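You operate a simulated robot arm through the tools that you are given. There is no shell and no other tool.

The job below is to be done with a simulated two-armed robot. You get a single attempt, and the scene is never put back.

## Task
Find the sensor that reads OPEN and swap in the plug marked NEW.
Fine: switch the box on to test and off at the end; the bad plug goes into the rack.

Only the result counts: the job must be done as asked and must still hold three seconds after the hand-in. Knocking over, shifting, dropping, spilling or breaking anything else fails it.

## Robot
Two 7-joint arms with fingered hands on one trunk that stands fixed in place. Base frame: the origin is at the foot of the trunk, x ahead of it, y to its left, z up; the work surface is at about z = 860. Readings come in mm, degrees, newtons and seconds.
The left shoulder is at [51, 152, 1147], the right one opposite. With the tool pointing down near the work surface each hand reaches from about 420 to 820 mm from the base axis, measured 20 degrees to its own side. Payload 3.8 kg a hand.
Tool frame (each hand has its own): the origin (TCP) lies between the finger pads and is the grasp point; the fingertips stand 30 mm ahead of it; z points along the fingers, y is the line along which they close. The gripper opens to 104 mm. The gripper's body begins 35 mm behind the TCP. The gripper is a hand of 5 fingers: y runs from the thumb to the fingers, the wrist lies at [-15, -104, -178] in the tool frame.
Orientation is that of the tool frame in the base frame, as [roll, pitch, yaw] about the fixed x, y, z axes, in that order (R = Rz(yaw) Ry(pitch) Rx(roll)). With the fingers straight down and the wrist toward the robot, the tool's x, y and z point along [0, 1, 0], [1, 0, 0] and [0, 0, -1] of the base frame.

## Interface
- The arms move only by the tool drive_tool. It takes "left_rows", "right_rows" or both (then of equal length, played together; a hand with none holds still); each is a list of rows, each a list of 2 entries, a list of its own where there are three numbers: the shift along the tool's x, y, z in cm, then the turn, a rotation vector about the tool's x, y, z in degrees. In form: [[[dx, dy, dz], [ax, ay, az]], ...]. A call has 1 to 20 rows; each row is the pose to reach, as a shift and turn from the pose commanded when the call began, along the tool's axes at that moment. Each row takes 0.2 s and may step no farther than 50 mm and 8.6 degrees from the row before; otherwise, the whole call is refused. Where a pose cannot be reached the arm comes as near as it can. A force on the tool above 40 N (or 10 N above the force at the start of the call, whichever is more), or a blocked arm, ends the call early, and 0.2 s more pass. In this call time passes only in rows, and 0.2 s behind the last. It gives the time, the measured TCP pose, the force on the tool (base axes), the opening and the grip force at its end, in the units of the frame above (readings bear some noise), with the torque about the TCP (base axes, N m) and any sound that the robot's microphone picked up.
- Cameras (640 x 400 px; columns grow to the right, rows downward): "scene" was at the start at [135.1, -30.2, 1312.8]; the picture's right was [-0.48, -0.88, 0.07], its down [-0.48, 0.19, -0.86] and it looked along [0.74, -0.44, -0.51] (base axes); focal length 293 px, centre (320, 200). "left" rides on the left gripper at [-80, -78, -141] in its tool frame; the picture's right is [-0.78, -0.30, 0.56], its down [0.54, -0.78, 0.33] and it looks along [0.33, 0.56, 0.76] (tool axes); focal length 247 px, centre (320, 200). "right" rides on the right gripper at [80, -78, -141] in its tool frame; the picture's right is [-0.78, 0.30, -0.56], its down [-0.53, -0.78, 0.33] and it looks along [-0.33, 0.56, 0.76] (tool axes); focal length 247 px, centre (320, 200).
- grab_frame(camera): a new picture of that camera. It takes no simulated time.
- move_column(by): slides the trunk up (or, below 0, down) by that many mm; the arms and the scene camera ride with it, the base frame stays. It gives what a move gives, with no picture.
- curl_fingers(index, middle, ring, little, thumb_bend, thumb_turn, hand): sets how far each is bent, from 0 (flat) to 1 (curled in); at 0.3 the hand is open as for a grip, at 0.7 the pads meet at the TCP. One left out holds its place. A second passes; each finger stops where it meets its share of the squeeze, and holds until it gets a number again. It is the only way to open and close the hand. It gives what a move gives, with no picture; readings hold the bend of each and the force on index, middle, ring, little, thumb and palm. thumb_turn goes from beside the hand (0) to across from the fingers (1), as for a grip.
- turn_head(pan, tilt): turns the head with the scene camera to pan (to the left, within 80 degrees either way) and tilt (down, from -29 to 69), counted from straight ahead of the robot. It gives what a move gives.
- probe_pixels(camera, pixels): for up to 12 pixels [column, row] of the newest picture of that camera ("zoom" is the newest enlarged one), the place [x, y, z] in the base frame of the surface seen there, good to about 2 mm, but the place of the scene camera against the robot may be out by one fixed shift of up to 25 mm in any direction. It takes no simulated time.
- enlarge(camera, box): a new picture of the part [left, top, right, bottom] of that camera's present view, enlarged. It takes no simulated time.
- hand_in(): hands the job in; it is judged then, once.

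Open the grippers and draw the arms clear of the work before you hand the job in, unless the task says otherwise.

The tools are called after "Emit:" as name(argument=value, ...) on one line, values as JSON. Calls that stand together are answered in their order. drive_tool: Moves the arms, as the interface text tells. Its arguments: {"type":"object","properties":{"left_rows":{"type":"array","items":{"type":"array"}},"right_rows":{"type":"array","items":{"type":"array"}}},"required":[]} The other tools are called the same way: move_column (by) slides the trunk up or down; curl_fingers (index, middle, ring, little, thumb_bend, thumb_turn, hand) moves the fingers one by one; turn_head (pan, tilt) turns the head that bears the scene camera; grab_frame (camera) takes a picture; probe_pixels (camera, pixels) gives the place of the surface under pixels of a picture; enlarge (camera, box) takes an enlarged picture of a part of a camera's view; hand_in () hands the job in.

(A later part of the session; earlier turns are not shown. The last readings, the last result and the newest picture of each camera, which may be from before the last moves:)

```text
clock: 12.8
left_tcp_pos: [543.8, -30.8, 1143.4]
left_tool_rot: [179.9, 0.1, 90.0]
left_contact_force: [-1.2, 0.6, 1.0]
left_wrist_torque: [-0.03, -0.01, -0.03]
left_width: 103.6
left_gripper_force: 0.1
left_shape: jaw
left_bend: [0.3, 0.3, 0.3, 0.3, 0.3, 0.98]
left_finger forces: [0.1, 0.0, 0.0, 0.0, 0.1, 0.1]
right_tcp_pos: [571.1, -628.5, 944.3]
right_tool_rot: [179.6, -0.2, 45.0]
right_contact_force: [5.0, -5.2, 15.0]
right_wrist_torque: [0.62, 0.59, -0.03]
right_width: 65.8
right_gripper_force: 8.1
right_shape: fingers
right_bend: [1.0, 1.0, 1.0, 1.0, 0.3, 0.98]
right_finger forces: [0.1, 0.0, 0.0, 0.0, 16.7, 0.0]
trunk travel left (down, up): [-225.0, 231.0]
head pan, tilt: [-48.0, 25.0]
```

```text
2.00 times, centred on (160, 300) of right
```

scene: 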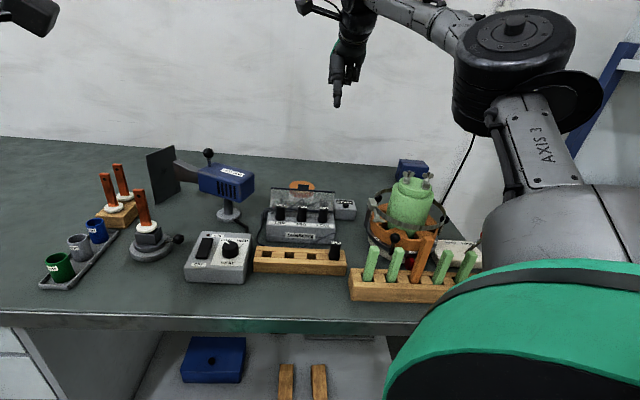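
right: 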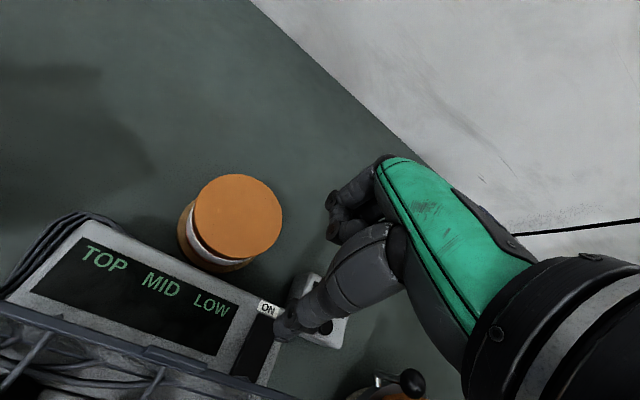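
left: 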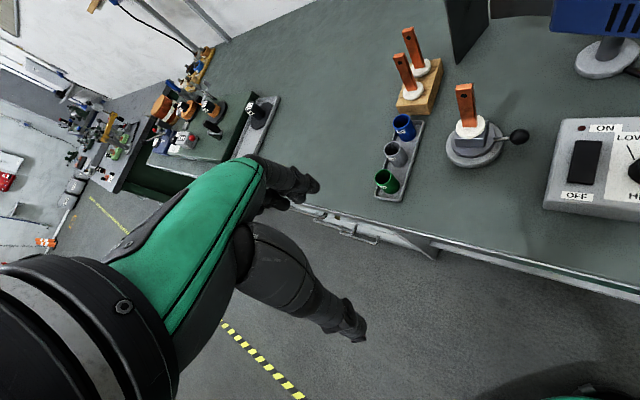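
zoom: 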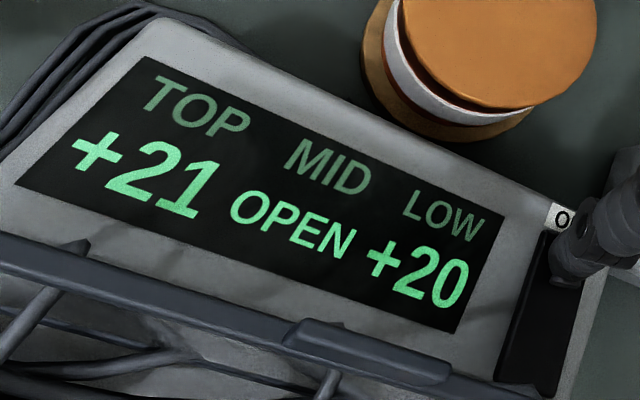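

The display now reads TOP +21, MID OPEN, LOW +20: MID is the bad sensor. I lift the thumb off straight up.

Emit:
drive_tool(right_rows=[[[0, 0, -2], [0, 0, 0]], [[0, 0, -6], [0, 0, 0]], [[0, 0, -10], [0, 0, 0]], [[0, 0, -14], [0, 0, 0]], [[0, 0, -18], [0, 0, 0]], [[0, 0, -22], [0, 0, 0]], [[0, 0, -24.7], [0, 0, 0]]])

Emit:
curl_fingers(hand="right", index=0.55, middle=0.55, thumb_bend=0.5)

Emit:
grab_frame(camera="right")

Emit:
enlarge(camera="right", box=[250, 130, 450, 370])

Emit:
turn_head(pan=-48, tilt=10)

Emit:
enlarge(camera="scene", box=[260, 50, 420, 200])

```text
clock: 14.4
left_tcp_pos: [543.1, -31.8, 1142.2]
left_tool_rot: [180.0, 0.0, 89.9]
left_contact_force: [0.0, 0.4, -0.8]
left_wrist_torque: [0.02, -0.04, 0.0]
left_width: 103.8
left_gripper_force: 0.1
left_shape: jaw
left_bend: [0.3, 0.3, 0.3, 0.3, 0.3, 0.98]
left_finger forces: [0.1, 0.0, 0.0, 0.0, 0.0, 0.2]
right_tcp_pos: [571.0, -630.4, 1185.6]
right_tool_rot: [-179.9, 0.1, 45.1]
right_contact_force: [0.1, 0.9, -0.6]
right_wrist_torque: [0.0, 0.01, 0.0]
right_width: 65.7
right_gripper_force: 0.2
right_shape: fingers
right_bend: [1.0, 1.0, 1.0, 1.0, 0.3, 0.97]
right_finger forces: [0.0, 0.0, 0.0, 0.0, 0.1, 0.1]
trunk travel left (down, up): [-225.0, 231.0]
head pan, tilt: [-48.0, 25.0]
```

```text
clock: 15.4
left_tcp_pos: [544.6, -32.3, 1142.3]
left_tool_rot: [179.9, 0.1, 90.0]
left_contact_force: [0.0, -0.4, 0.5]
left_wrist_torque: [0.0, -0.03, 0.01]
left_width: 103.8
left_gripper_force: 0.2
left_shape: jaw
left_bend: [0.3, 0.3, 0.3, 0.3, 0.3, 0.98]
left_finger forces: [0.0, 0.0, 0.1, 0.0, 0.1, 0.0]
right_tcp_pos: [571.3, -630.4, 1186.1]
right_tool_rot: [180.0, 0.1, 45.1]
right_contact_force: [-0.4, -0.1, 0.3]
right_wrist_torque: [0.03, -0.01, -0.02]
right_width: 45.8
right_gripper_force: 0.0
right_shape: fingers
right_bend: [0.55, 0.55, 1.0, 1.0, 0.5, 0.97]
right_finger forces: [0.1, 0.1, 0.1, 0.0, 0.0, 0.0]
trunk travel left (down, up): [-225.0, 231.0]
head pan, tilt: [-48.0, 25.0]
```

```text
taken
```

right: 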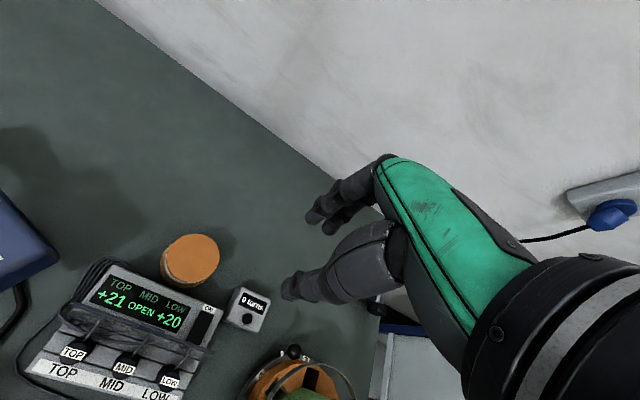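

```text
1.67 times, centred on (350, 250) of right
```

zoom: 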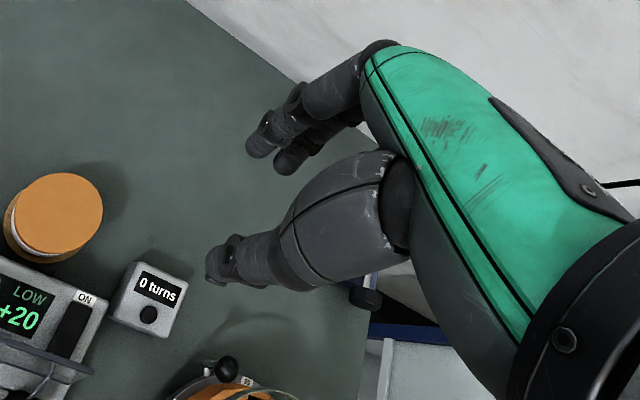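

```text
clock: 16.1
left_tcp_pos: [544.7, -30.7, 1141.8]
left_tool_rot: [180.0, 0.1, 90.0]
left_contact_force: [0.2, 0.8, 1.0]
left_wrist_torque: [-0.04, -0.01, 0.01]
left_width: 103.4
left_gripper_force: 0.0
left_shape: jaw
left_bend: [0.3, 0.3, 0.3, 0.3, 0.3, 0.98]
left_finger forces: [0.1, 0.1, 0.2, 0.0, 0.1, 0.0]
right_tcp_pos: [570.0, -629.4, 1185.4]
right_tool_rot: [-179.9, 0.0, 45.0]
right_contact_force: [0.7, 0.3, -0.2]
right_wrist_torque: [-0.02, 0.02, 0.0]
right_width: 45.9
right_gripper_force: 0.0
right_shape: fingers
right_bend: [0.55, 0.55, 1.0, 1.0, 0.5, 0.97]
right_finger forces: [0.0, 0.0, 0.0, 0.1, 0.1, 0.0]
trunk travel left (down, up): [-225.0, 231.0]
head pan, tilt: [-48.0, 10.0]
```

```text
2.67 times, centred on (340, 125) of scene
```

zoom: 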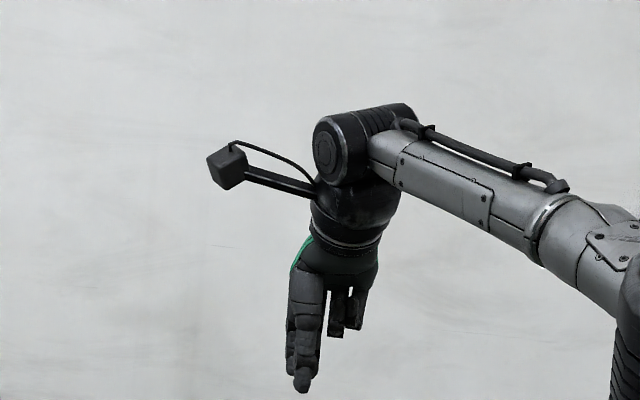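

Measuring the half-closed finger and thumb tips through the right camera.

Emit:
enlarge(camera="right", box=[270, 170, 390, 310])

Emit:
probe_pixels(camera="zoom", pixels=[[180, 145], [200, 160], [225, 120], [300, 60], [215, 165], [240, 170], [290, 140], [180, 90], [120, 320], [110, 350], [130, 370], [200, 330]])

```text
2.86 times, centred on (330, 240) of right
```

zoom: 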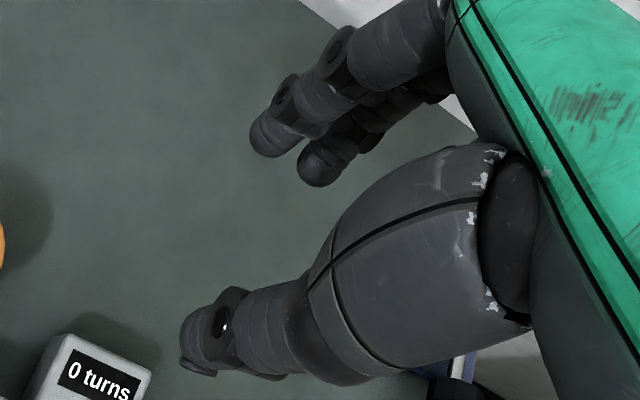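

```text
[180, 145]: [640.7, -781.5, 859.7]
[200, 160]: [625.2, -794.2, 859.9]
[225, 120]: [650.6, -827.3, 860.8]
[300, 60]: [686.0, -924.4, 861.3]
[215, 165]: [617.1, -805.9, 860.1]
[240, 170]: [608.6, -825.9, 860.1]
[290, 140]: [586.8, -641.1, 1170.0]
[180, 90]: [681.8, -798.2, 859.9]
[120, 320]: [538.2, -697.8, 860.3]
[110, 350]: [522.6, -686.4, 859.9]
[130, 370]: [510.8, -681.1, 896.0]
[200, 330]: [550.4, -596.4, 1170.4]
```

More probe points directly on the finger and thumb surfaces.

Emit:
probe_pixels(camera="zoom", pixels=[[265, 135], [275, 150], [285, 95], [330, 60], [310, 160], [325, 178], [345, 150], [400, 40], [190, 340], [195, 365], [225, 325], [300, 320]])

```text
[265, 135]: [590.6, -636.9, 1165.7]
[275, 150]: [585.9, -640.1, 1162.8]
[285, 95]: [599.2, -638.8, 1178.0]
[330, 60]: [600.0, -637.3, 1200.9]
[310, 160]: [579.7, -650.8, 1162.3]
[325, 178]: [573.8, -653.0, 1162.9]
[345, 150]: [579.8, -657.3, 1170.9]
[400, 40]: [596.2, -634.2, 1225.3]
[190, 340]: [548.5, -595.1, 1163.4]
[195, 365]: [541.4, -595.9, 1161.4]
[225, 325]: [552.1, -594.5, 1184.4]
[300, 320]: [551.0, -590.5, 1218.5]
```

The grip geometry is clear (thumb at tool x≈+2, index +8, middle −13). Now I measure the MID plug precisely from this view.

Emit:
enlarge(camera="right", box=[20, 310, 210, 400])

Emit:
probe_pixels(camera="zoom", pixels=[[325, 190], [355, 205], [355, 180], [390, 200], [320, 175], [345, 240], [170, 145], [190, 140], [500, 245], [520, 240], [435, 230], [270, 190]])

```text
3.37 times, centred on (115, 355) of right
```

zoom: 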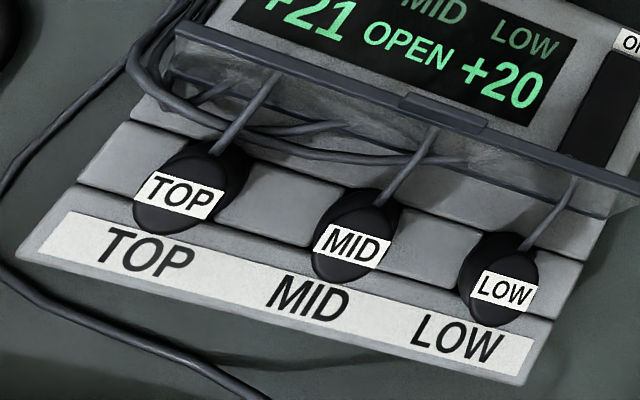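

```text
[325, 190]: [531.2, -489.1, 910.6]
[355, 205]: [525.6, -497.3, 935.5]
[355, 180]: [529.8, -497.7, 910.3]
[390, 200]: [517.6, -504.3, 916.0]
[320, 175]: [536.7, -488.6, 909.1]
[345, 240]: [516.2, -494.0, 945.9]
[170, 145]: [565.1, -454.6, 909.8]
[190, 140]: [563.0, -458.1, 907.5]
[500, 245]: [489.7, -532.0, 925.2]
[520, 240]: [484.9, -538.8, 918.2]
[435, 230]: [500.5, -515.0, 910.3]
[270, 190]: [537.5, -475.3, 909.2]
```

Fitting the plug outline with more points.

Emit:
probe_pixels(camera="zoom", pixels=[[322, 235], [382, 252], [345, 275], [325, 262], [365, 275], [350, 222], [330, 215], [375, 225], [340, 200], [380, 210], [318, 250], [395, 215]])

Emit:
probe_pixels(camera="zoom", pixels=[[472, 275], [530, 298], [500, 320], [485, 312], [500, 265], [480, 255], [530, 265], [150, 180], [215, 200], [175, 225], [190, 170], [215, 165]])

```text
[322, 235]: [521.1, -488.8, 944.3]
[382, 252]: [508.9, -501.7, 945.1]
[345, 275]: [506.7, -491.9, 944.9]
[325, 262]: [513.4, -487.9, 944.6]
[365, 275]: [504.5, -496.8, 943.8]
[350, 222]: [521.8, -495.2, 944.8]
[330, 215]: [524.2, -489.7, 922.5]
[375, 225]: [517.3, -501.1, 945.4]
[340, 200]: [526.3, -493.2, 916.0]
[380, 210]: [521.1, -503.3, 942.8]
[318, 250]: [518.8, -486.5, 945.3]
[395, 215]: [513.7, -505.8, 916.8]
```

```text
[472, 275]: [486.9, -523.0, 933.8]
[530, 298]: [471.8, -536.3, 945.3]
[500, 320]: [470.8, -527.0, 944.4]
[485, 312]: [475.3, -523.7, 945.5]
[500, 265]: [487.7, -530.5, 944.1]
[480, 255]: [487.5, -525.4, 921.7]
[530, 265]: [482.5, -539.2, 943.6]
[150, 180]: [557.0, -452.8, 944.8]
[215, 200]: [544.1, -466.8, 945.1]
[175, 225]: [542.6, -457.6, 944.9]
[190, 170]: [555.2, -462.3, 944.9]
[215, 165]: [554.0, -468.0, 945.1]
```

The pane stands only ~7 mm behind the plug at fingertip height, so I'll pinch nearly along the row with thumb and index only. I flatten the other fingers to check their height and probe the hot-air gun for clearance.

Emit:
curl_fingers(hand="right", index=0.6, middle=0, ring=0, little=0, thumb_bend=0.6)

Emit:
grab_frame(camera="right")

Emit:
enlarge(camera="right", box=[270, 90, 430, 320])

Emit:
enlarge(camera="scene", box=[260, 50, 420, 200])

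```text
clock: 17.1
left_tcp_pos: [543.6, -32.1, 1141.6]
left_tool_rot: [-180.0, -0.1, 90.0]
left_contact_force: [0.4, -0.8, 0.4]
left_wrist_torque: [0.02, 0.01, -0.02]
left_width: 103.3
left_gripper_force: 0.0
left_shape: jaw
left_bend: [0.3, 0.3, 0.3, 0.3, 0.3, 0.98]
left_finger forces: [0.0, 0.0, 0.0, 0.0, 0.1, 0.0]
right_tcp_pos: [570.7, -629.6, 1185.0]
right_tool_rot: [-180.0, 0.1, 45.1]
right_contact_force: [-0.1, 0.7, -0.4]
right_wrist_torque: [0.02, 0.01, -0.02]
right_width: 26.9
right_gripper_force: 0.1
right_shape: fingers
right_bend: [0.6, 0.0, 0.0, 0.0, 0.6, 0.97]
right_finger forces: [0.1, 0.0, 0.0, 0.0, 0.0, 0.1]
trunk travel left (down, up): [-225.0, 231.0]
head pan, tilt: [-48.0, 10.0]
```

```text
taken
```

right: 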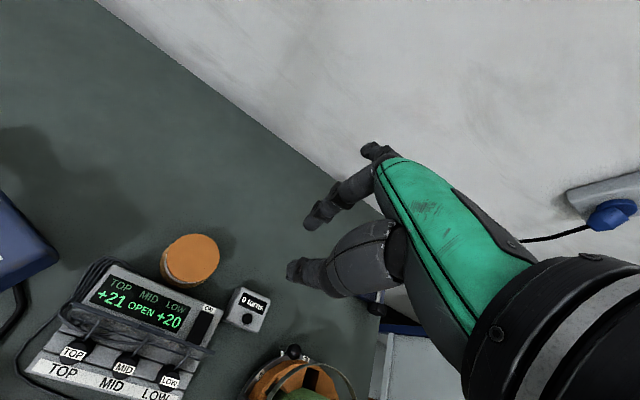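

```text
1.74 times, centred on (350, 205) of right
```

zoom: 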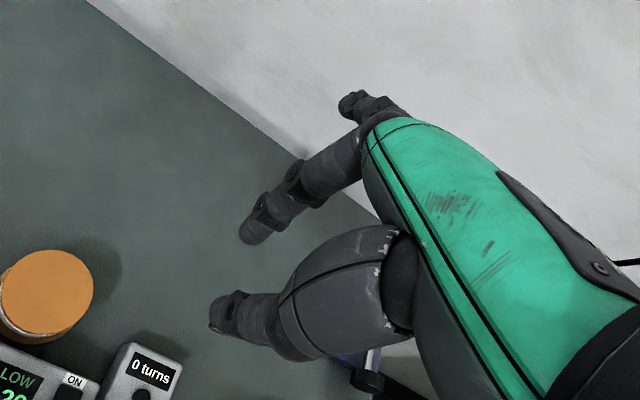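

```text
2.67 times, centred on (340, 125) of scene
```

zoom: 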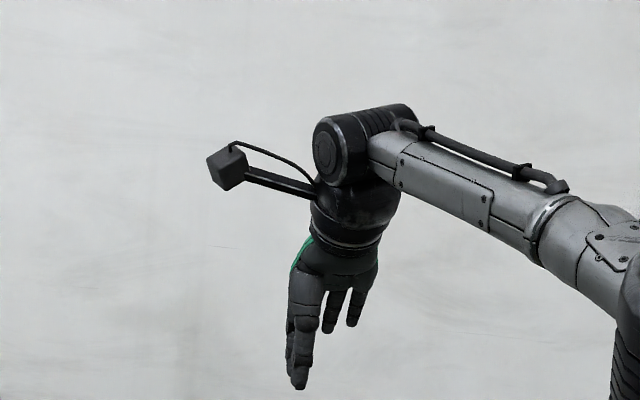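

Probing the flat fingertips (zoom 350,105), the index/thumb tips, and the gun body.

Emit:
probe_pixels(camera="zoom", pixels=[[345, 105], [355, 95], [385, 100], [245, 230], [255, 240], [265, 200], [295, 165], [340, 140], [214, 315], [218, 328], [235, 305], [270, 300]])

Emit:
probe_pixels(camera="right", pixels=[[55, 250], [30, 215], [10, 200], [55, 260], [40, 275], [5, 230]])

```text
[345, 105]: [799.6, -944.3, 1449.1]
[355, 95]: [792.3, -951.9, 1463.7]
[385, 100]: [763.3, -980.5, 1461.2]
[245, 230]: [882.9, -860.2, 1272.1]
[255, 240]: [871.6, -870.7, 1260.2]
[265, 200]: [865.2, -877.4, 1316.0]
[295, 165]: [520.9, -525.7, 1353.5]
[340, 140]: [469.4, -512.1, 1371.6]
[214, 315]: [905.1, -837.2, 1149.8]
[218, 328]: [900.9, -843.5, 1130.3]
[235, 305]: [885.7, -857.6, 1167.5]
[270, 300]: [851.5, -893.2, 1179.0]
```

```text
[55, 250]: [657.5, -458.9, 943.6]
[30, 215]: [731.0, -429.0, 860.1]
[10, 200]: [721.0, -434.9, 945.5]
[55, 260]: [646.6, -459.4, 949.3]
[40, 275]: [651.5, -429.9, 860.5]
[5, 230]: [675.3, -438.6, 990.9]
```

That zoom was of the scene camera; I repeat with the right camera.

Emit:
enlarge(camera="right", box=[270, 120, 430, 320])

Emit:
probe_pixels(camera="zoom", pixels=[[345, 60], [355, 50], [385, 55], [240, 205], [250, 220], [265, 165], [300, 120], [345, 95], [205, 298], [212, 318], [235, 280], [280, 300]])

```text
2.00 times, centred on (350, 220) of right
```

zoom: 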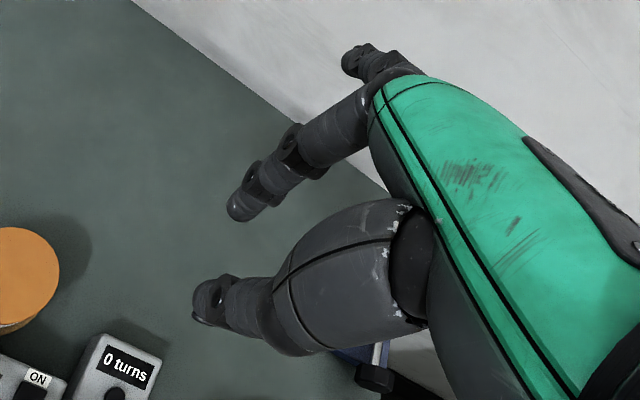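

```text
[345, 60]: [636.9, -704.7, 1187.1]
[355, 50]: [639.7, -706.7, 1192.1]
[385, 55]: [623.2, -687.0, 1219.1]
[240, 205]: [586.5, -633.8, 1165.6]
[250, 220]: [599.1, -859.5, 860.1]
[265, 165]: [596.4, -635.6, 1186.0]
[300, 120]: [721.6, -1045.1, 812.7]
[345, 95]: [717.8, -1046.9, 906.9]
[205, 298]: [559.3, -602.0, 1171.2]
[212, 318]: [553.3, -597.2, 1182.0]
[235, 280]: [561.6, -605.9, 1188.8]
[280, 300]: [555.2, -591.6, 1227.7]
```

Flat fingers hang to TCP level, so I'll keep middle/ring/little in a fist and tilt the hand ~25° so they clear the pane. First I set the fingers and swing over above MID at height while yawing to 112°.

Emit:
curl_fingers(hand="right", index=0.52, middle=1, ring=1, little=1, thumb_bend=0.57)

Emit:
drive_tool(right_rows=[[[0.6, -1.5, 0], [0, 0, -7.5]], [[1.2, -3.0, 0], [0, 0, -15]], [[1.8, -4.6, 0], [0, 0, -22.5]], [[2.5, -6.1, 0], [0, 0, -30]], [[3.1, -7.6, 0], [0, 0, -37.5]], [[3.7, -9.2, 0], [0, 0, -45]], [[4.3, -10.7, 0], [0, 0, -52.5]], [[4.9, -12.2, 0], [0, 0, -60]], [[5.54, -13.74, 0], [0, 0, -67.5]]])

Emit:
grab_frame(camera="right")

Emit:
turn_head(pan=-48, tilt=25)

Emit:
grab_frame(camera="scene")

```text
clock: 18.1
left_tcp_pos: [545.2, -30.4, 1142.4]
left_tool_rot: [-180.0, 0.0, 90.0]
left_contact_force: [-0.3, 0.2, 0.6]
left_wrist_torque: [-0.03, -0.01, 0.02]
left_width: 103.6
left_gripper_force: 0.0
left_shape: jaw
left_bend: [0.3, 0.3, 0.3, 0.3, 0.3, 0.98]
left_finger forces: [0.1, 0.1, 0.0, 0.0, 0.0, 0.0]
right_tcp_pos: [569.6, -629.5, 1185.9]
right_tool_rot: [-179.9, 0.1, 45.0]
right_contact_force: [-0.3, 0.1, 0.7]
right_wrist_torque: [0.04, 0.02, 0.0]
right_width: 41.0
right_gripper_force: 0.1
right_shape: fingers
right_bend: [0.52, 1.0, 1.0, 1.0, 0.56, 0.97]
right_finger forces: [0.1, 0.0, 0.0, 0.0, 0.0, 0.0]
trunk travel left (down, up): [-225.0, 231.0]
head pan, tilt: [-48.0, 10.0]
```

```text
clock: 20.1
left_tcp_pos: [543.7, -31.4, 1143.3]
left_tool_rot: [-180.0, -0.1, 90.0]
left_contact_force: [0.0, 0.4, 0.1]
left_wrist_torque: [-0.01, 0.02, -0.02]
left_width: 103.7
left_gripper_force: 0.0
left_shape: jaw
left_bend: [0.3, 0.3, 0.3, 0.3, 0.3, 0.98]
left_finger forces: [0.0, 0.0, 0.0, 0.0, 0.1, 0.1]
right_tcp_pos: [512.7, -492.6, 1187.5]
right_tool_rot: [-180.0, 0.0, 112.7]
right_contact_force: [-0.1, -0.8, 0.5]
right_wrist_torque: [0.01, 0.04, -0.02]
right_width: 41.3
right_gripper_force: 0.0
right_shape: fingers
right_bend: [0.52, 1.0, 1.0, 1.0, 0.56, 0.97]
right_finger forces: [0.0, 0.1, 0.1, 0.0, 0.0, 0.0]
trunk travel left (down, up): [-225.0, 231.0]
head pan, tilt: [-48.0, 10.0]
```

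```text
taken
```

right: 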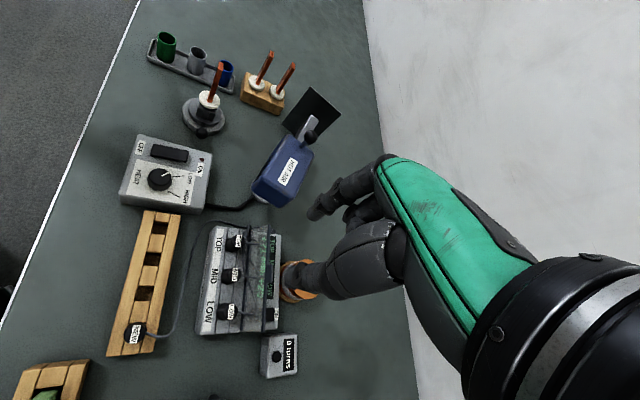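

```text
clock: 20.9
left_tcp_pos: [545.1, -31.4, 1142.3]
left_tool_rot: [-179.9, 0.0, 90.0]
left_contact_force: [0.6, -0.5, -1.2]
left_wrist_torque: [-0.01, 0.0, 0.01]
left_width: 103.6
left_gripper_force: 0.0
left_shape: jaw
left_bend: [0.3, 0.3, 0.3, 0.3, 0.3, 0.98]
left_finger forces: [0.0, 0.1, 0.0, 0.1, 0.0, 0.1]
right_tcp_pos: [513.7, -494.2, 1186.3]
right_tool_rot: [-179.9, 0.0, 112.4]
right_contact_force: [0.1, -0.2, -0.3]
right_wrist_torque: [0.01, 0.0, 0.0]
right_width: 41.3
right_gripper_force: 0.1
right_shape: fingers
right_bend: [0.52, 1.0, 1.0, 1.0, 0.56, 0.97]
right_finger forces: [0.0, 0.0, 0.0, 0.0, 0.0, 0.0]
trunk travel left (down, up): [-225.0, 231.0]
head pan, tilt: [-48.0, 25.0]
```

```text
taken
```

scene: 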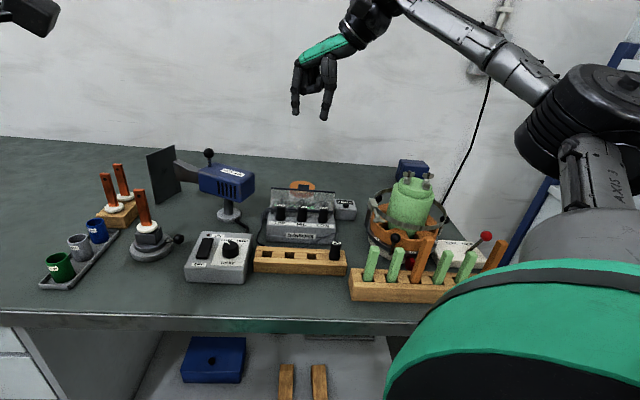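

The hand reached above MID at yaw 112°. I re-measure the plug tops and the pane from this new wrist view.

Emit:
enlarge(camera="right", box=[190, 215, 290, 345])

Emit:
probe_pixels(camera="zoom", pixels=[[290, 195], [310, 180], [330, 195], [310, 205], [300, 90], [290, 310], [360, 270], [385, 240], [365, 200], [345, 250], [395, 120], [420, 300]])

```text
3.08 times, centred on (240, 280) of right
```

zoom: 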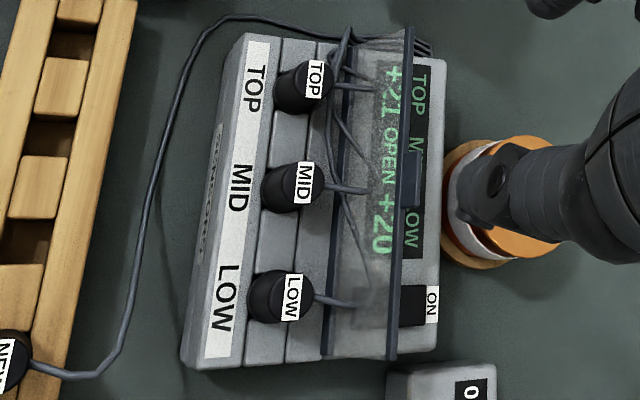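

```text
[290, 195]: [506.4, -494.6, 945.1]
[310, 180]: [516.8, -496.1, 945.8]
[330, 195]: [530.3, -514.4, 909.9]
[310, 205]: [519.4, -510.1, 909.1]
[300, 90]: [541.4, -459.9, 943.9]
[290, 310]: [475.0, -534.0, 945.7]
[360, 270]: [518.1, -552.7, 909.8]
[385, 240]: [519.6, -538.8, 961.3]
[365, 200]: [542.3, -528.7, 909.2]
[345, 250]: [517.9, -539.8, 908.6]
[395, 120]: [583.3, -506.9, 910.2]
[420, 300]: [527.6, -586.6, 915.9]
```

Checking exactly where the pane's lower bar and edge stand.

Emit:
probe_pixels(camera="zoom", pixels=[[342, 170], [338, 225], [336, 260], [330, 330], [328, 350], [345, 120], [390, 350], [398, 200], [350, 80], [360, 320], [340, 290], [333, 225]])

```text
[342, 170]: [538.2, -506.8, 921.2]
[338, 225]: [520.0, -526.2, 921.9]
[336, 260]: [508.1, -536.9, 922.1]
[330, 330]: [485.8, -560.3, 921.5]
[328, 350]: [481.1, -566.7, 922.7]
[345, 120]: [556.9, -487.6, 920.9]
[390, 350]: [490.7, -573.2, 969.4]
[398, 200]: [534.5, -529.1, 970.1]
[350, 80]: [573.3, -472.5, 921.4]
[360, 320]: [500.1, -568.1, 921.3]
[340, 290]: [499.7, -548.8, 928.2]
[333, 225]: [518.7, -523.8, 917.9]
```

The pane's lower bar is 26 mm behind the plug axis and its top edge 39 mm behind at z 970. I tilt the hand 30° about the pinch axis and descend to 50 mm above the grip height.

Emit:
drive_tool(right_rows=[[[0.16, 0.3, 2], [0, -7.5, 0]], [[0.16, 0.3, 5], [0, -15, 0]], [[0.16, 0.3, 8.5], [0, -22.5, 0]], [[0.16, 0.3, 12], [0, -30, 0]], [[0.16, 0.3, 15.5], [0, -30, 0]], [[0.16, 0.3, 18.6], [0, -30, 0]]])

Emit:
grab_frame(camera="right")

Emit:
enlarge(camera="scene", box=[230, 120, 390, 270])

```text
clock: 22.3
left_tcp_pos: [544.6, -32.2, 1141.8]
left_tool_rot: [-179.9, 0.0, 89.9]
left_contact_force: [0.6, -0.3, -0.6]
left_wrist_torque: [-0.01, -0.02, 0.01]
left_width: 103.7
left_gripper_force: 0.1
left_shape: jaw
left_bend: [0.3, 0.3, 0.3, 0.3, 0.3, 0.98]
left_finger forces: [0.0, 0.1, 0.0, 0.0, 0.1, 0.0]
right_tcp_pos: [514.9, -492.4, 1000.9]
right_tool_rot: [-179.8, 30.0, 112.6]
right_contact_force: [-0.3, 0.1, 0.2]
right_wrist_torque: [0.02, -0.04, 0.01]
right_width: 41.2
right_gripper_force: 0.2
right_shape: fingers
right_bend: [0.52, 1.0, 1.0, 1.0, 0.56, 0.97]
right_finger forces: [0.0, 0.1, 0.1, 0.1, 0.0, 0.0]
trunk travel left (down, up): [-225.0, 231.0]
head pan, tilt: [-48.0, 25.0]
```

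```text
taken
```

right: 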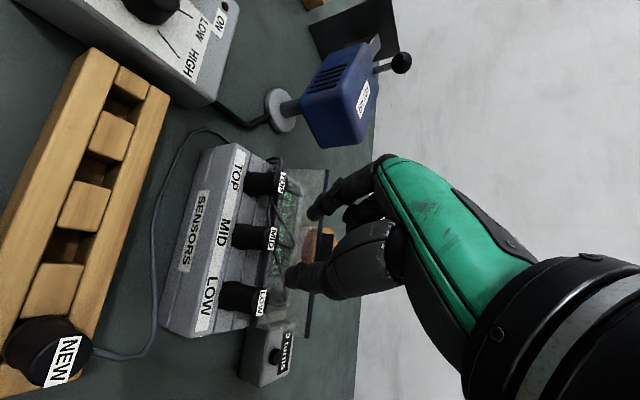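

```text
2.67 times, centred on (310, 195) of scene
```

zoom: 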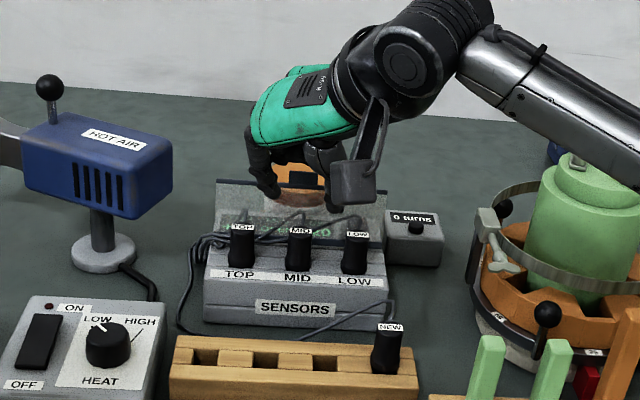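

The view from the front is good: index at (320,200), thumb at (300,270), MID plug at (260,237). I probe the tips against the plug.

Emit:
enlarge(camera="right", box=[220, 150, 380, 330])

Emit:
probe_pixels(camera="zoom", pixels=[[275, 142], [265, 150], [300, 125], [320, 140], [345, 150], [355, 140], [220, 275], [225, 265], [245, 265], [300, 265], [185, 190], [200, 195]])

```text
2.22 times, centred on (300, 240) of right
```

zoom: 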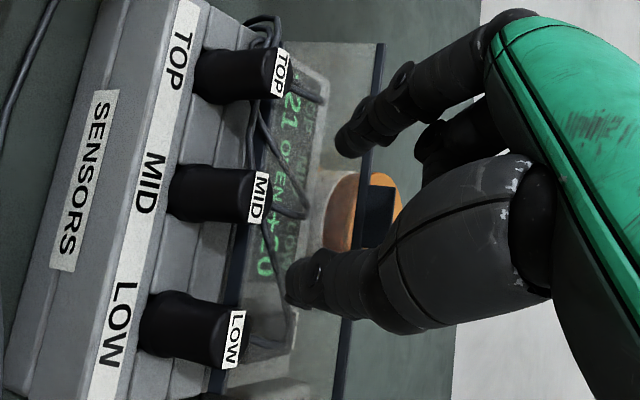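

```text
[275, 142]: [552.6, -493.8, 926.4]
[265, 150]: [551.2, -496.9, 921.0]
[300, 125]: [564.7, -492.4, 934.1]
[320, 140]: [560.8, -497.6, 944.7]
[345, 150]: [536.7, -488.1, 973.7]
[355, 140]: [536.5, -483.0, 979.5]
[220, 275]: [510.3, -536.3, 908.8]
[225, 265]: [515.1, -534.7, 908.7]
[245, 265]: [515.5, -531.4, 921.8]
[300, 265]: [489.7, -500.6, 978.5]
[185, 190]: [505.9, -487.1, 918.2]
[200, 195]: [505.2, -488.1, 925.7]
```

Index and thumb straddle the plug with about 4 mm margin each side. I descend straight down to grip height (TCP z≈950).

Emit:
drive_tool(right_rows=[[[1.0, 0, 1.73], [0, 0, 0]], [[1.75, 0, 3.03], [0, 0, 0]], [[2.25, 0, 3.9], [0, 0, 0]], [[2.55, 0, 4.42], [0, 0, 0]]])

Emit:
enlarge(camera="right", box=[220, 150, 380, 330])

Emit:
enlarge(camera="scene", box=[270, 150, 350, 250])

```text
clock: 23.3
left_tcp_pos: [543.6, -32.2, 1142.5]
left_tool_rot: [-180.0, 0.1, 90.0]
left_contact_force: [-0.3, -0.7, 0.0]
left_wrist_torque: [-0.05, 0.02, -0.03]
left_width: 103.7
left_gripper_force: 0.0
left_shape: jaw
left_bend: [0.3, 0.3, 0.3, 0.3, 0.3, 0.98]
left_finger forces: [0.1, 0.1, 0.0, 0.1, 0.0, 0.1]
right_tcp_pos: [515.7, -491.9, 949.0]
right_tool_rot: [-180.0, 30.1, 112.5]
right_contact_force: [1.2, -0.7, 0.6]
right_wrist_torque: [-0.02, -0.01, 0.02]
right_width: 41.1
right_gripper_force: 0.5
right_shape: fingers
right_bend: [0.52, 1.0, 1.0, 1.0, 0.56, 0.97]
right_finger forces: [0.1, 0.0, 0.0, 0.0, 0.0, 0.0]
trunk travel left (down, up): [-225.0, 231.0]
head pan, tilt: [-48.0, 25.0]
```

```text
2.22 times, centred on (300, 240) of right
```

zoom: 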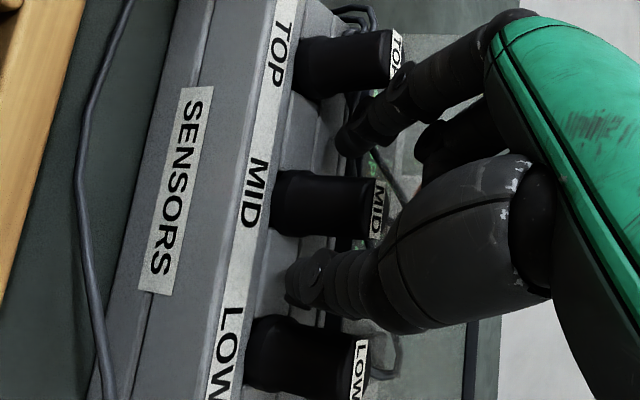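

```text
4.00 times, centred on (310, 200) of scene
```

zoom: 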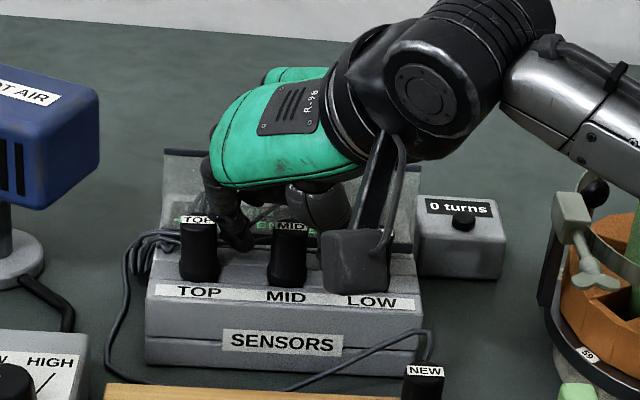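

Index and thumb are beside the plug but look a bit too far back. I probe to compare their depth with the plug.

Emit:
enlarge(camera="right", box=[270, 170, 350, 300])

Emit:
probe_pixels(camera="zoom", pixels=[[345, 90], [330, 110], [360, 100], [390, 60], [410, 40], [255, 300], [270, 280], [300, 285], [330, 300], [265, 170], [300, 180], [370, 170]])

```text
3.08 times, centred on (310, 235) of right
```

zoom: 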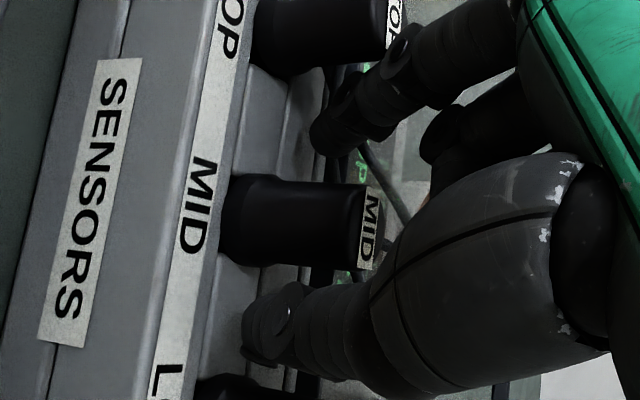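

```text
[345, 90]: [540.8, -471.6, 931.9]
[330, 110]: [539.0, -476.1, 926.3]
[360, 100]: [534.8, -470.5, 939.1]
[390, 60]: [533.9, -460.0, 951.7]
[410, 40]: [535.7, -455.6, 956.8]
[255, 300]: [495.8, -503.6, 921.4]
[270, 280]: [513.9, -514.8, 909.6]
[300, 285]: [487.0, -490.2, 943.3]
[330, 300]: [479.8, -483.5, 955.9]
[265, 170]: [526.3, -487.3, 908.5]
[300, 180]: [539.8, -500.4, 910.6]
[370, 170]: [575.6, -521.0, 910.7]
```

At grip height the finger centres bracket the plug axis within a few mm, and no contact force shows. I close index and thumb on the MID plug.

Emit:
curl_fingers(hand="right", index=0.75, thumb_bend=0.75)

Emit:
enlarge(camera="right", box=[220, 150, 380, 330])

Emit:
enlarge(camera="scene", box=[270, 150, 350, 250])

```text
clock: 24.3
left_tcp_pos: [543.7, -32.5, 1142.1]
left_tool_rot: [180.0, 0.0, 90.0]
left_contact_force: [-0.4, -0.4, 0.4]
left_wrist_torque: [0.0, 0.0, 0.0]
left_width: 103.5
left_gripper_force: 0.1
left_shape: jaw
left_bend: [0.3, 0.3, 0.3, 0.3, 0.3, 0.98]
left_finger forces: [0.0, 0.0, 0.0, 0.0, 0.1, 0.1]
right_tcp_pos: [514.9, -492.0, 949.2]
right_tool_rot: [-180.0, 30.0, 112.5]
right_contact_force: [-0.6, -1.7, 1.6]
right_wrist_torque: [-0.05, 0.0, -0.03]
right_width: 15.7
right_gripper_force: 8.1
right_shape: fingers
right_bend: [0.62, 1.0, 1.0, 1.0, 0.67, 0.98]
right_finger forces: [8.1, 0.0, 0.1, 0.1, 9.7, 0.0]
trunk travel left (down, up): [-225.0, 231.0]
head pan, tilt: [-48.0, 25.0]
```

```text
2.22 times, centred on (300, 240) of right
```

zoom: 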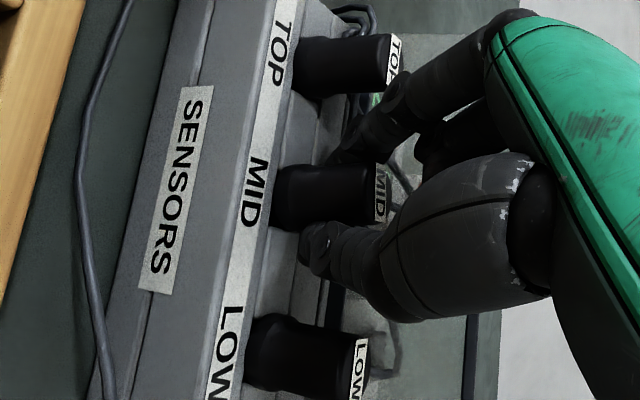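

```text
4.00 times, centred on (310, 200) of scene
```

zoom: 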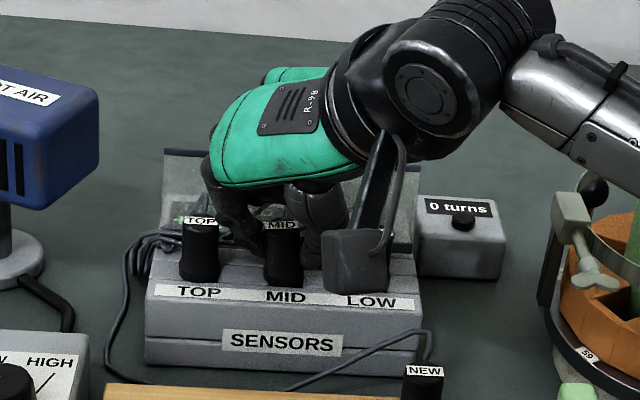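

Width 15.7 mm is less than the plug's ~20 mm, so the pads sit behind its centre. I reopen, shift the hand 5 mm forward (toward the front), and grip again.

Emit:
curl_fingers(hand="right", index=0.53, thumb_bend=0.58)

Emit:
drive_tool(right_rows=[[[0.22, 0, -0.13], [0, 0, 0]], [[0.46, 0, -0.26], [0, 0, 0]]])

Emit:
curl_fingers(hand="right", index=0.75, thumb_bend=0.75)

Emit:
enlarge(camera="right", box=[220, 150, 380, 330])

```text
clock: 25.3
left_tcp_pos: [543.8, -31.9, 1141.9]
left_tool_rot: [180.0, 0.0, 90.0]
left_contact_force: [0.6, 0.0, -0.1]
left_wrist_torque: [-0.05, -0.02, -0.02]
left_width: 103.6
left_gripper_force: 0.0
left_shape: jaw
left_bend: [0.3, 0.3, 0.3, 0.3, 0.3, 0.98]
left_finger forces: [0.0, 0.0, 0.0, 0.1, 0.0, 0.0]
right_tcp_pos: [514.3, -492.4, 949.0]
right_tool_rot: [-179.9, 30.0, 112.5]
right_contact_force: [-0.1, -0.8, 0.7]
right_wrist_torque: [-0.01, -0.01, 0.03]
right_width: 38.6
right_gripper_force: 0.0
right_shape: fingers
right_bend: [0.53, 1.0, 1.0, 1.0, 0.57, 0.98]
right_finger forces: [0.1, 0.1, 0.0, 0.0, 0.1, 0.1]
trunk travel left (down, up): [-225.0, 231.0]
head pan, tilt: [-48.0, 25.0]
```

```text
clock: 25.9
left_tcp_pos: [543.8, -31.7, 1142.1]
left_tool_rot: [180.0, -0.1, 90.0]
left_contact_force: [-0.7, 1.3, -0.3]
left_wrist_torque: [0.01, 0.02, 0.01]
left_width: 103.7
left_gripper_force: 0.0
left_shape: jaw
left_bend: [0.3, 0.3, 0.3, 0.3, 0.3, 0.98]
left_finger forces: [0.0, 0.0, 0.0, 0.0, 0.1, 0.1]
right_tcp_pos: [514.1, -487.3, 949.3]
right_tool_rot: [-179.8, 30.0, 112.5]
right_contact_force: [0.0, 0.4, 0.5]
right_wrist_torque: [-0.02, 0.0, 0.01]
right_width: 38.5
right_gripper_force: 0.1
right_shape: fingers
right_bend: [0.53, 1.0, 1.0, 1.0, 0.57, 0.98]
right_finger forces: [0.1, 0.0, 0.1, 0.0, 0.1, 0.0]
trunk travel left (down, up): [-225.0, 231.0]
head pan, tilt: [-48.0, 25.0]
```

```text
clock: 26.9
left_tcp_pos: [544.4, -33.3, 1141.5]
left_tool_rot: [-179.9, 0.0, 90.0]
left_contact_force: [-0.7, 0.6, -0.6]
left_wrist_torque: [0.0, 0.0, -0.01]
left_width: 103.8
left_gripper_force: 0.1
left_shape: jaw
left_bend: [0.3, 0.3, 0.3, 0.3, 0.3, 0.98]
left_finger forces: [0.0, 0.1, 0.1, 0.0, 0.1, 0.0]
right_tcp_pos: [514.1, -487.6, 949.0]
right_tool_rot: [-179.9, 30.0, 112.5]
right_contact_force: [-0.4, -1.1, 0.4]
right_wrist_torque: [-0.03, 0.04, 0.01]
right_width: 17.2
right_gripper_force: 9.0
right_shape: fingers
right_bend: [0.61, 1.0, 1.0, 1.0, 0.67, 0.97]
right_finger forces: [8.4, 0.0, 0.1, 0.0, 9.8, 0.0]
trunk travel left (down, up): [-225.0, 231.0]
head pan, tilt: [-48.0, 25.0]
```

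```text
2.22 times, centred on (300, 240) of right
```

zoom: 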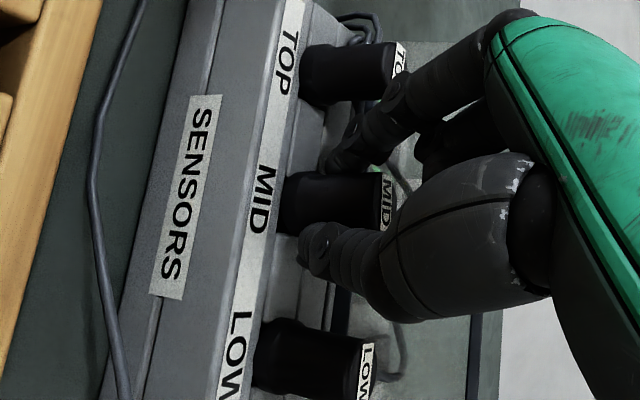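

Width now 17.2 mm with the pads near the plug's centre, gripping at ~9 N. I pull straight up slowly by 10 mm.

Emit:
drive_tool(right_rows=[[[-0.1, 0, -0.17], [0, 0, 0]], [[-0.2, 0, -0.35], [0, 0, 0]], [[-0.35, 0, -0.61], [0, 0, 0]], [[-0.5, 0, -0.87], [0, 0, 0]]])

Emit:
enlarge(camera="right", box=[220, 150, 380, 330])

Emit:
enlarge(camera="scene", box=[270, 150, 350, 250])

```text
clock: 27.9
left_tcp_pos: [544.1, -31.5, 1142.5]
left_tool_rot: [-180.0, -0.1, 90.0]
left_contact_force: [0.0, 0.0, 0.1]
left_wrist_torque: [-0.03, -0.02, 0.01]
left_width: 103.6
left_gripper_force: 0.0
left_shape: jaw
left_bend: [0.3, 0.3, 0.3, 0.3, 0.3, 0.98]
left_finger forces: [0.1, 0.0, 0.0, 0.0, 0.0, 0.0]
right_tcp_pos: [514.5, -484.9, 958.5]
right_tool_rot: [-179.9, 30.0, 112.6]
right_contact_force: [-1.3, -0.5, -0.6]
right_wrist_torque: [0.0, 0.02, 0.01]
right_width: 17.2
right_gripper_force: 9.3
right_shape: fingers
right_bend: [0.61, 1.0, 1.0, 1.0, 0.67, 0.97]
right_finger forces: [8.5, 0.1, 0.1, 0.0, 9.5, 0.0]
trunk travel left (down, up): [-225.0, 231.0]
head pan, tilt: [-48.0, 25.0]
```

```text
2.22 times, centred on (300, 240) of right
```

zoom: 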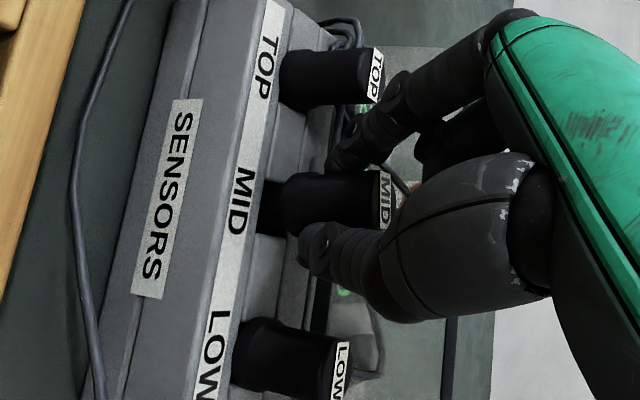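

```text
4.00 times, centred on (310, 200) of scene
```

zoom: 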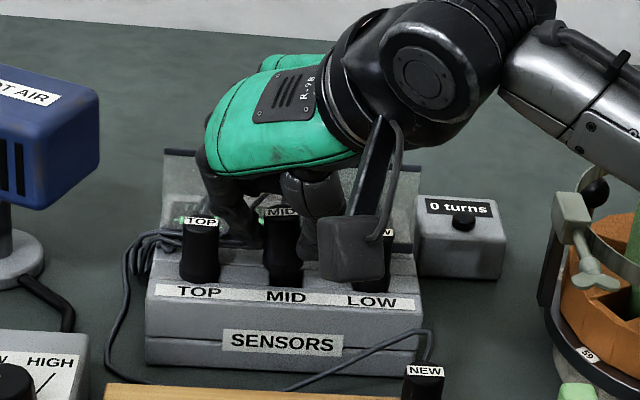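

The MID plug is coming out cleanly (its shaft is visible). I continue straight up to clear everything.

Emit:
drive_tool(right_rows=[[[-0.75, 0, -1.3], [0, 0, 0]], [[-1.5, 0, -2.6], [0, 0, 0]], [[-2.5, 0, -4.33], [0, 0, 0]], [[-3.5, 0, -6.06], [0, 0, 0]], [[-4.5, 0, -7.79], [0, 0, 0]]])

Emit:
grab_frame(camera="right")

Emit:
enlarge(camera="scene", box=[230, 120, 390, 290])

```text
clock: 29.1
left_tcp_pos: [543.5, -31.3, 1141.7]
left_tool_rot: [179.9, 0.1, 90.0]
left_contact_force: [-0.7, 0.1, 0.3]
left_wrist_torque: [0.0, 0.0, 0.0]
left_width: 103.8
left_gripper_force: 0.0
left_shape: jaw
left_bend: [0.3, 0.3, 0.3, 0.3, 0.3, 0.98]
left_finger forces: [0.0, 0.0, 0.0, 0.0, 0.0, 0.0]
right_tcp_pos: [512.4, -484.3, 1049.1]
right_tool_rot: [-179.9, 30.0, 112.5]
right_contact_force: [-0.3, -1.0, -0.8]
right_wrist_torque: [-0.01, -0.01, 0.0]
right_width: 17.1
right_gripper_force: 9.0
right_shape: fingers
right_bend: [0.61, 1.0, 1.0, 1.0, 0.67, 0.97]
right_finger forces: [8.7, 0.0, 0.0, 0.0, 8.9, 0.1]
trunk travel left (down, up): [-225.0, 231.0]
head pan, tilt: [-48.0, 25.0]
```

```text
taken
```

right: 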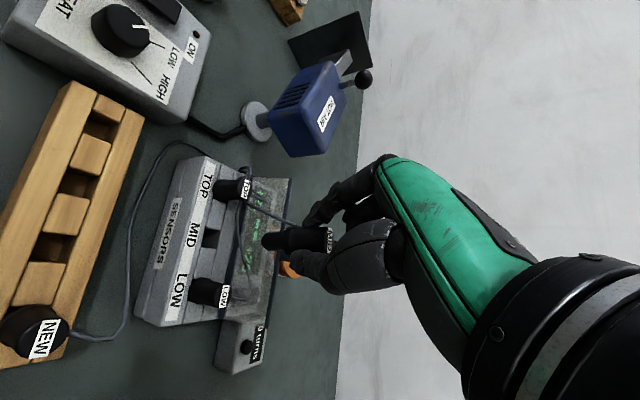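

```text
2.35 times, centred on (310, 205) of scene
```

zoom: 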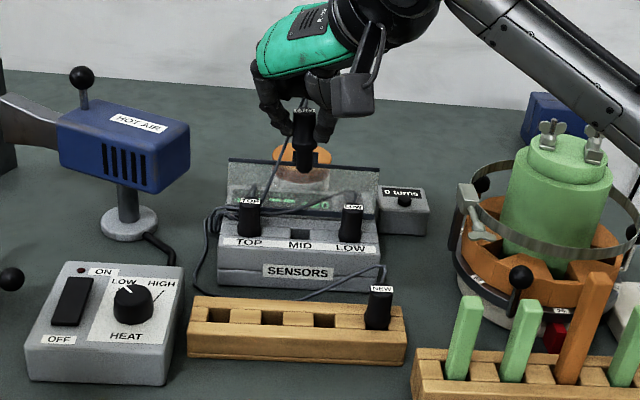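

The plug is out and hangs upright. I zoom to measure the plug's bottom relative to the TCP, the empty MID socket, and the rack slots.

Emit:
enlarge(camera="right", box=[170, 160, 350, 320])

Emit:
probe_pixels(camera="zoom", pixels=[[270, 190], [272, 175], [285, 180], [300, 182], [320, 180], [360, 185], [378, 190], [85, 175], [90, 200], [75, 190], [100, 185], [110, 205]])

Emit:
enlarge(camera="right", box=[0, 70, 160, 370])

Emit:
probe_pixels(camera="right", pixels=[[98, 127], [91, 155], [75, 185], [65, 215], [53, 245], [40, 280], [55, 192], [95, 200], [85, 88], [140, 120], [45, 315], [30, 330]])

```text
2.50 times, centred on (260, 240) of right
```

zoom: 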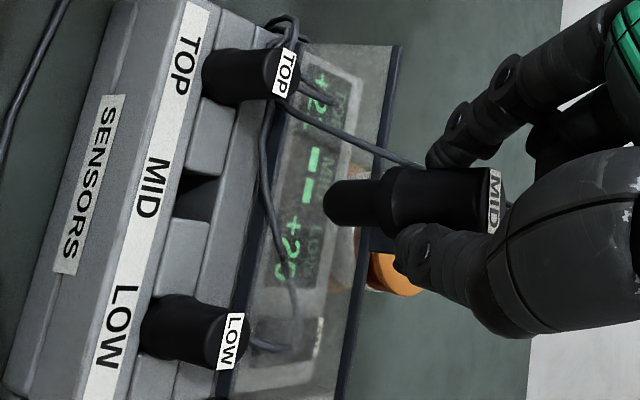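

```text
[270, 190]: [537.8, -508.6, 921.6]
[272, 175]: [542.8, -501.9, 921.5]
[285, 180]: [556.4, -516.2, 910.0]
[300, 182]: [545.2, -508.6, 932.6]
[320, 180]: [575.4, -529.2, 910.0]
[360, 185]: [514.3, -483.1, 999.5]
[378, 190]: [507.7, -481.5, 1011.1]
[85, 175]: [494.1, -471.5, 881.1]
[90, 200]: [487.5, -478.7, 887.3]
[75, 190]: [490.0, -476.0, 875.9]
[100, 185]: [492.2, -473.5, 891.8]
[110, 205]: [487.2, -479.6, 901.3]
```

```text
1.33 times, centred on (80, 220) of right
```

zoom: 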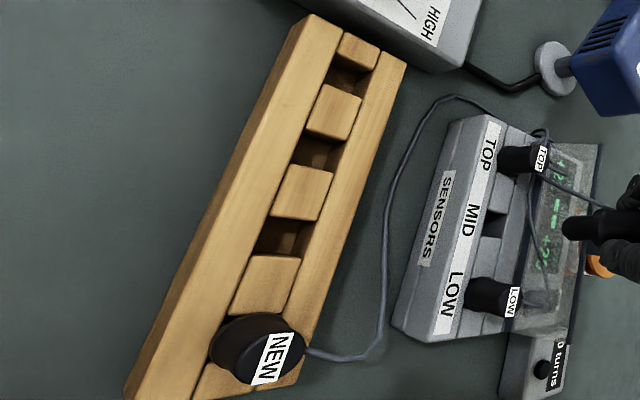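

```text
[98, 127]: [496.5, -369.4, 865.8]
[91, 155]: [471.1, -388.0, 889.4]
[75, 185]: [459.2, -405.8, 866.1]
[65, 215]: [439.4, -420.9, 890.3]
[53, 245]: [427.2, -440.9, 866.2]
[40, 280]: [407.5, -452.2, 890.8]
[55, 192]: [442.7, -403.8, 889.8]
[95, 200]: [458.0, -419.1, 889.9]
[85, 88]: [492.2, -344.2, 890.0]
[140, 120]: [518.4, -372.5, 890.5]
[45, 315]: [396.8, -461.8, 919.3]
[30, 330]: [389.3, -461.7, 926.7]
```

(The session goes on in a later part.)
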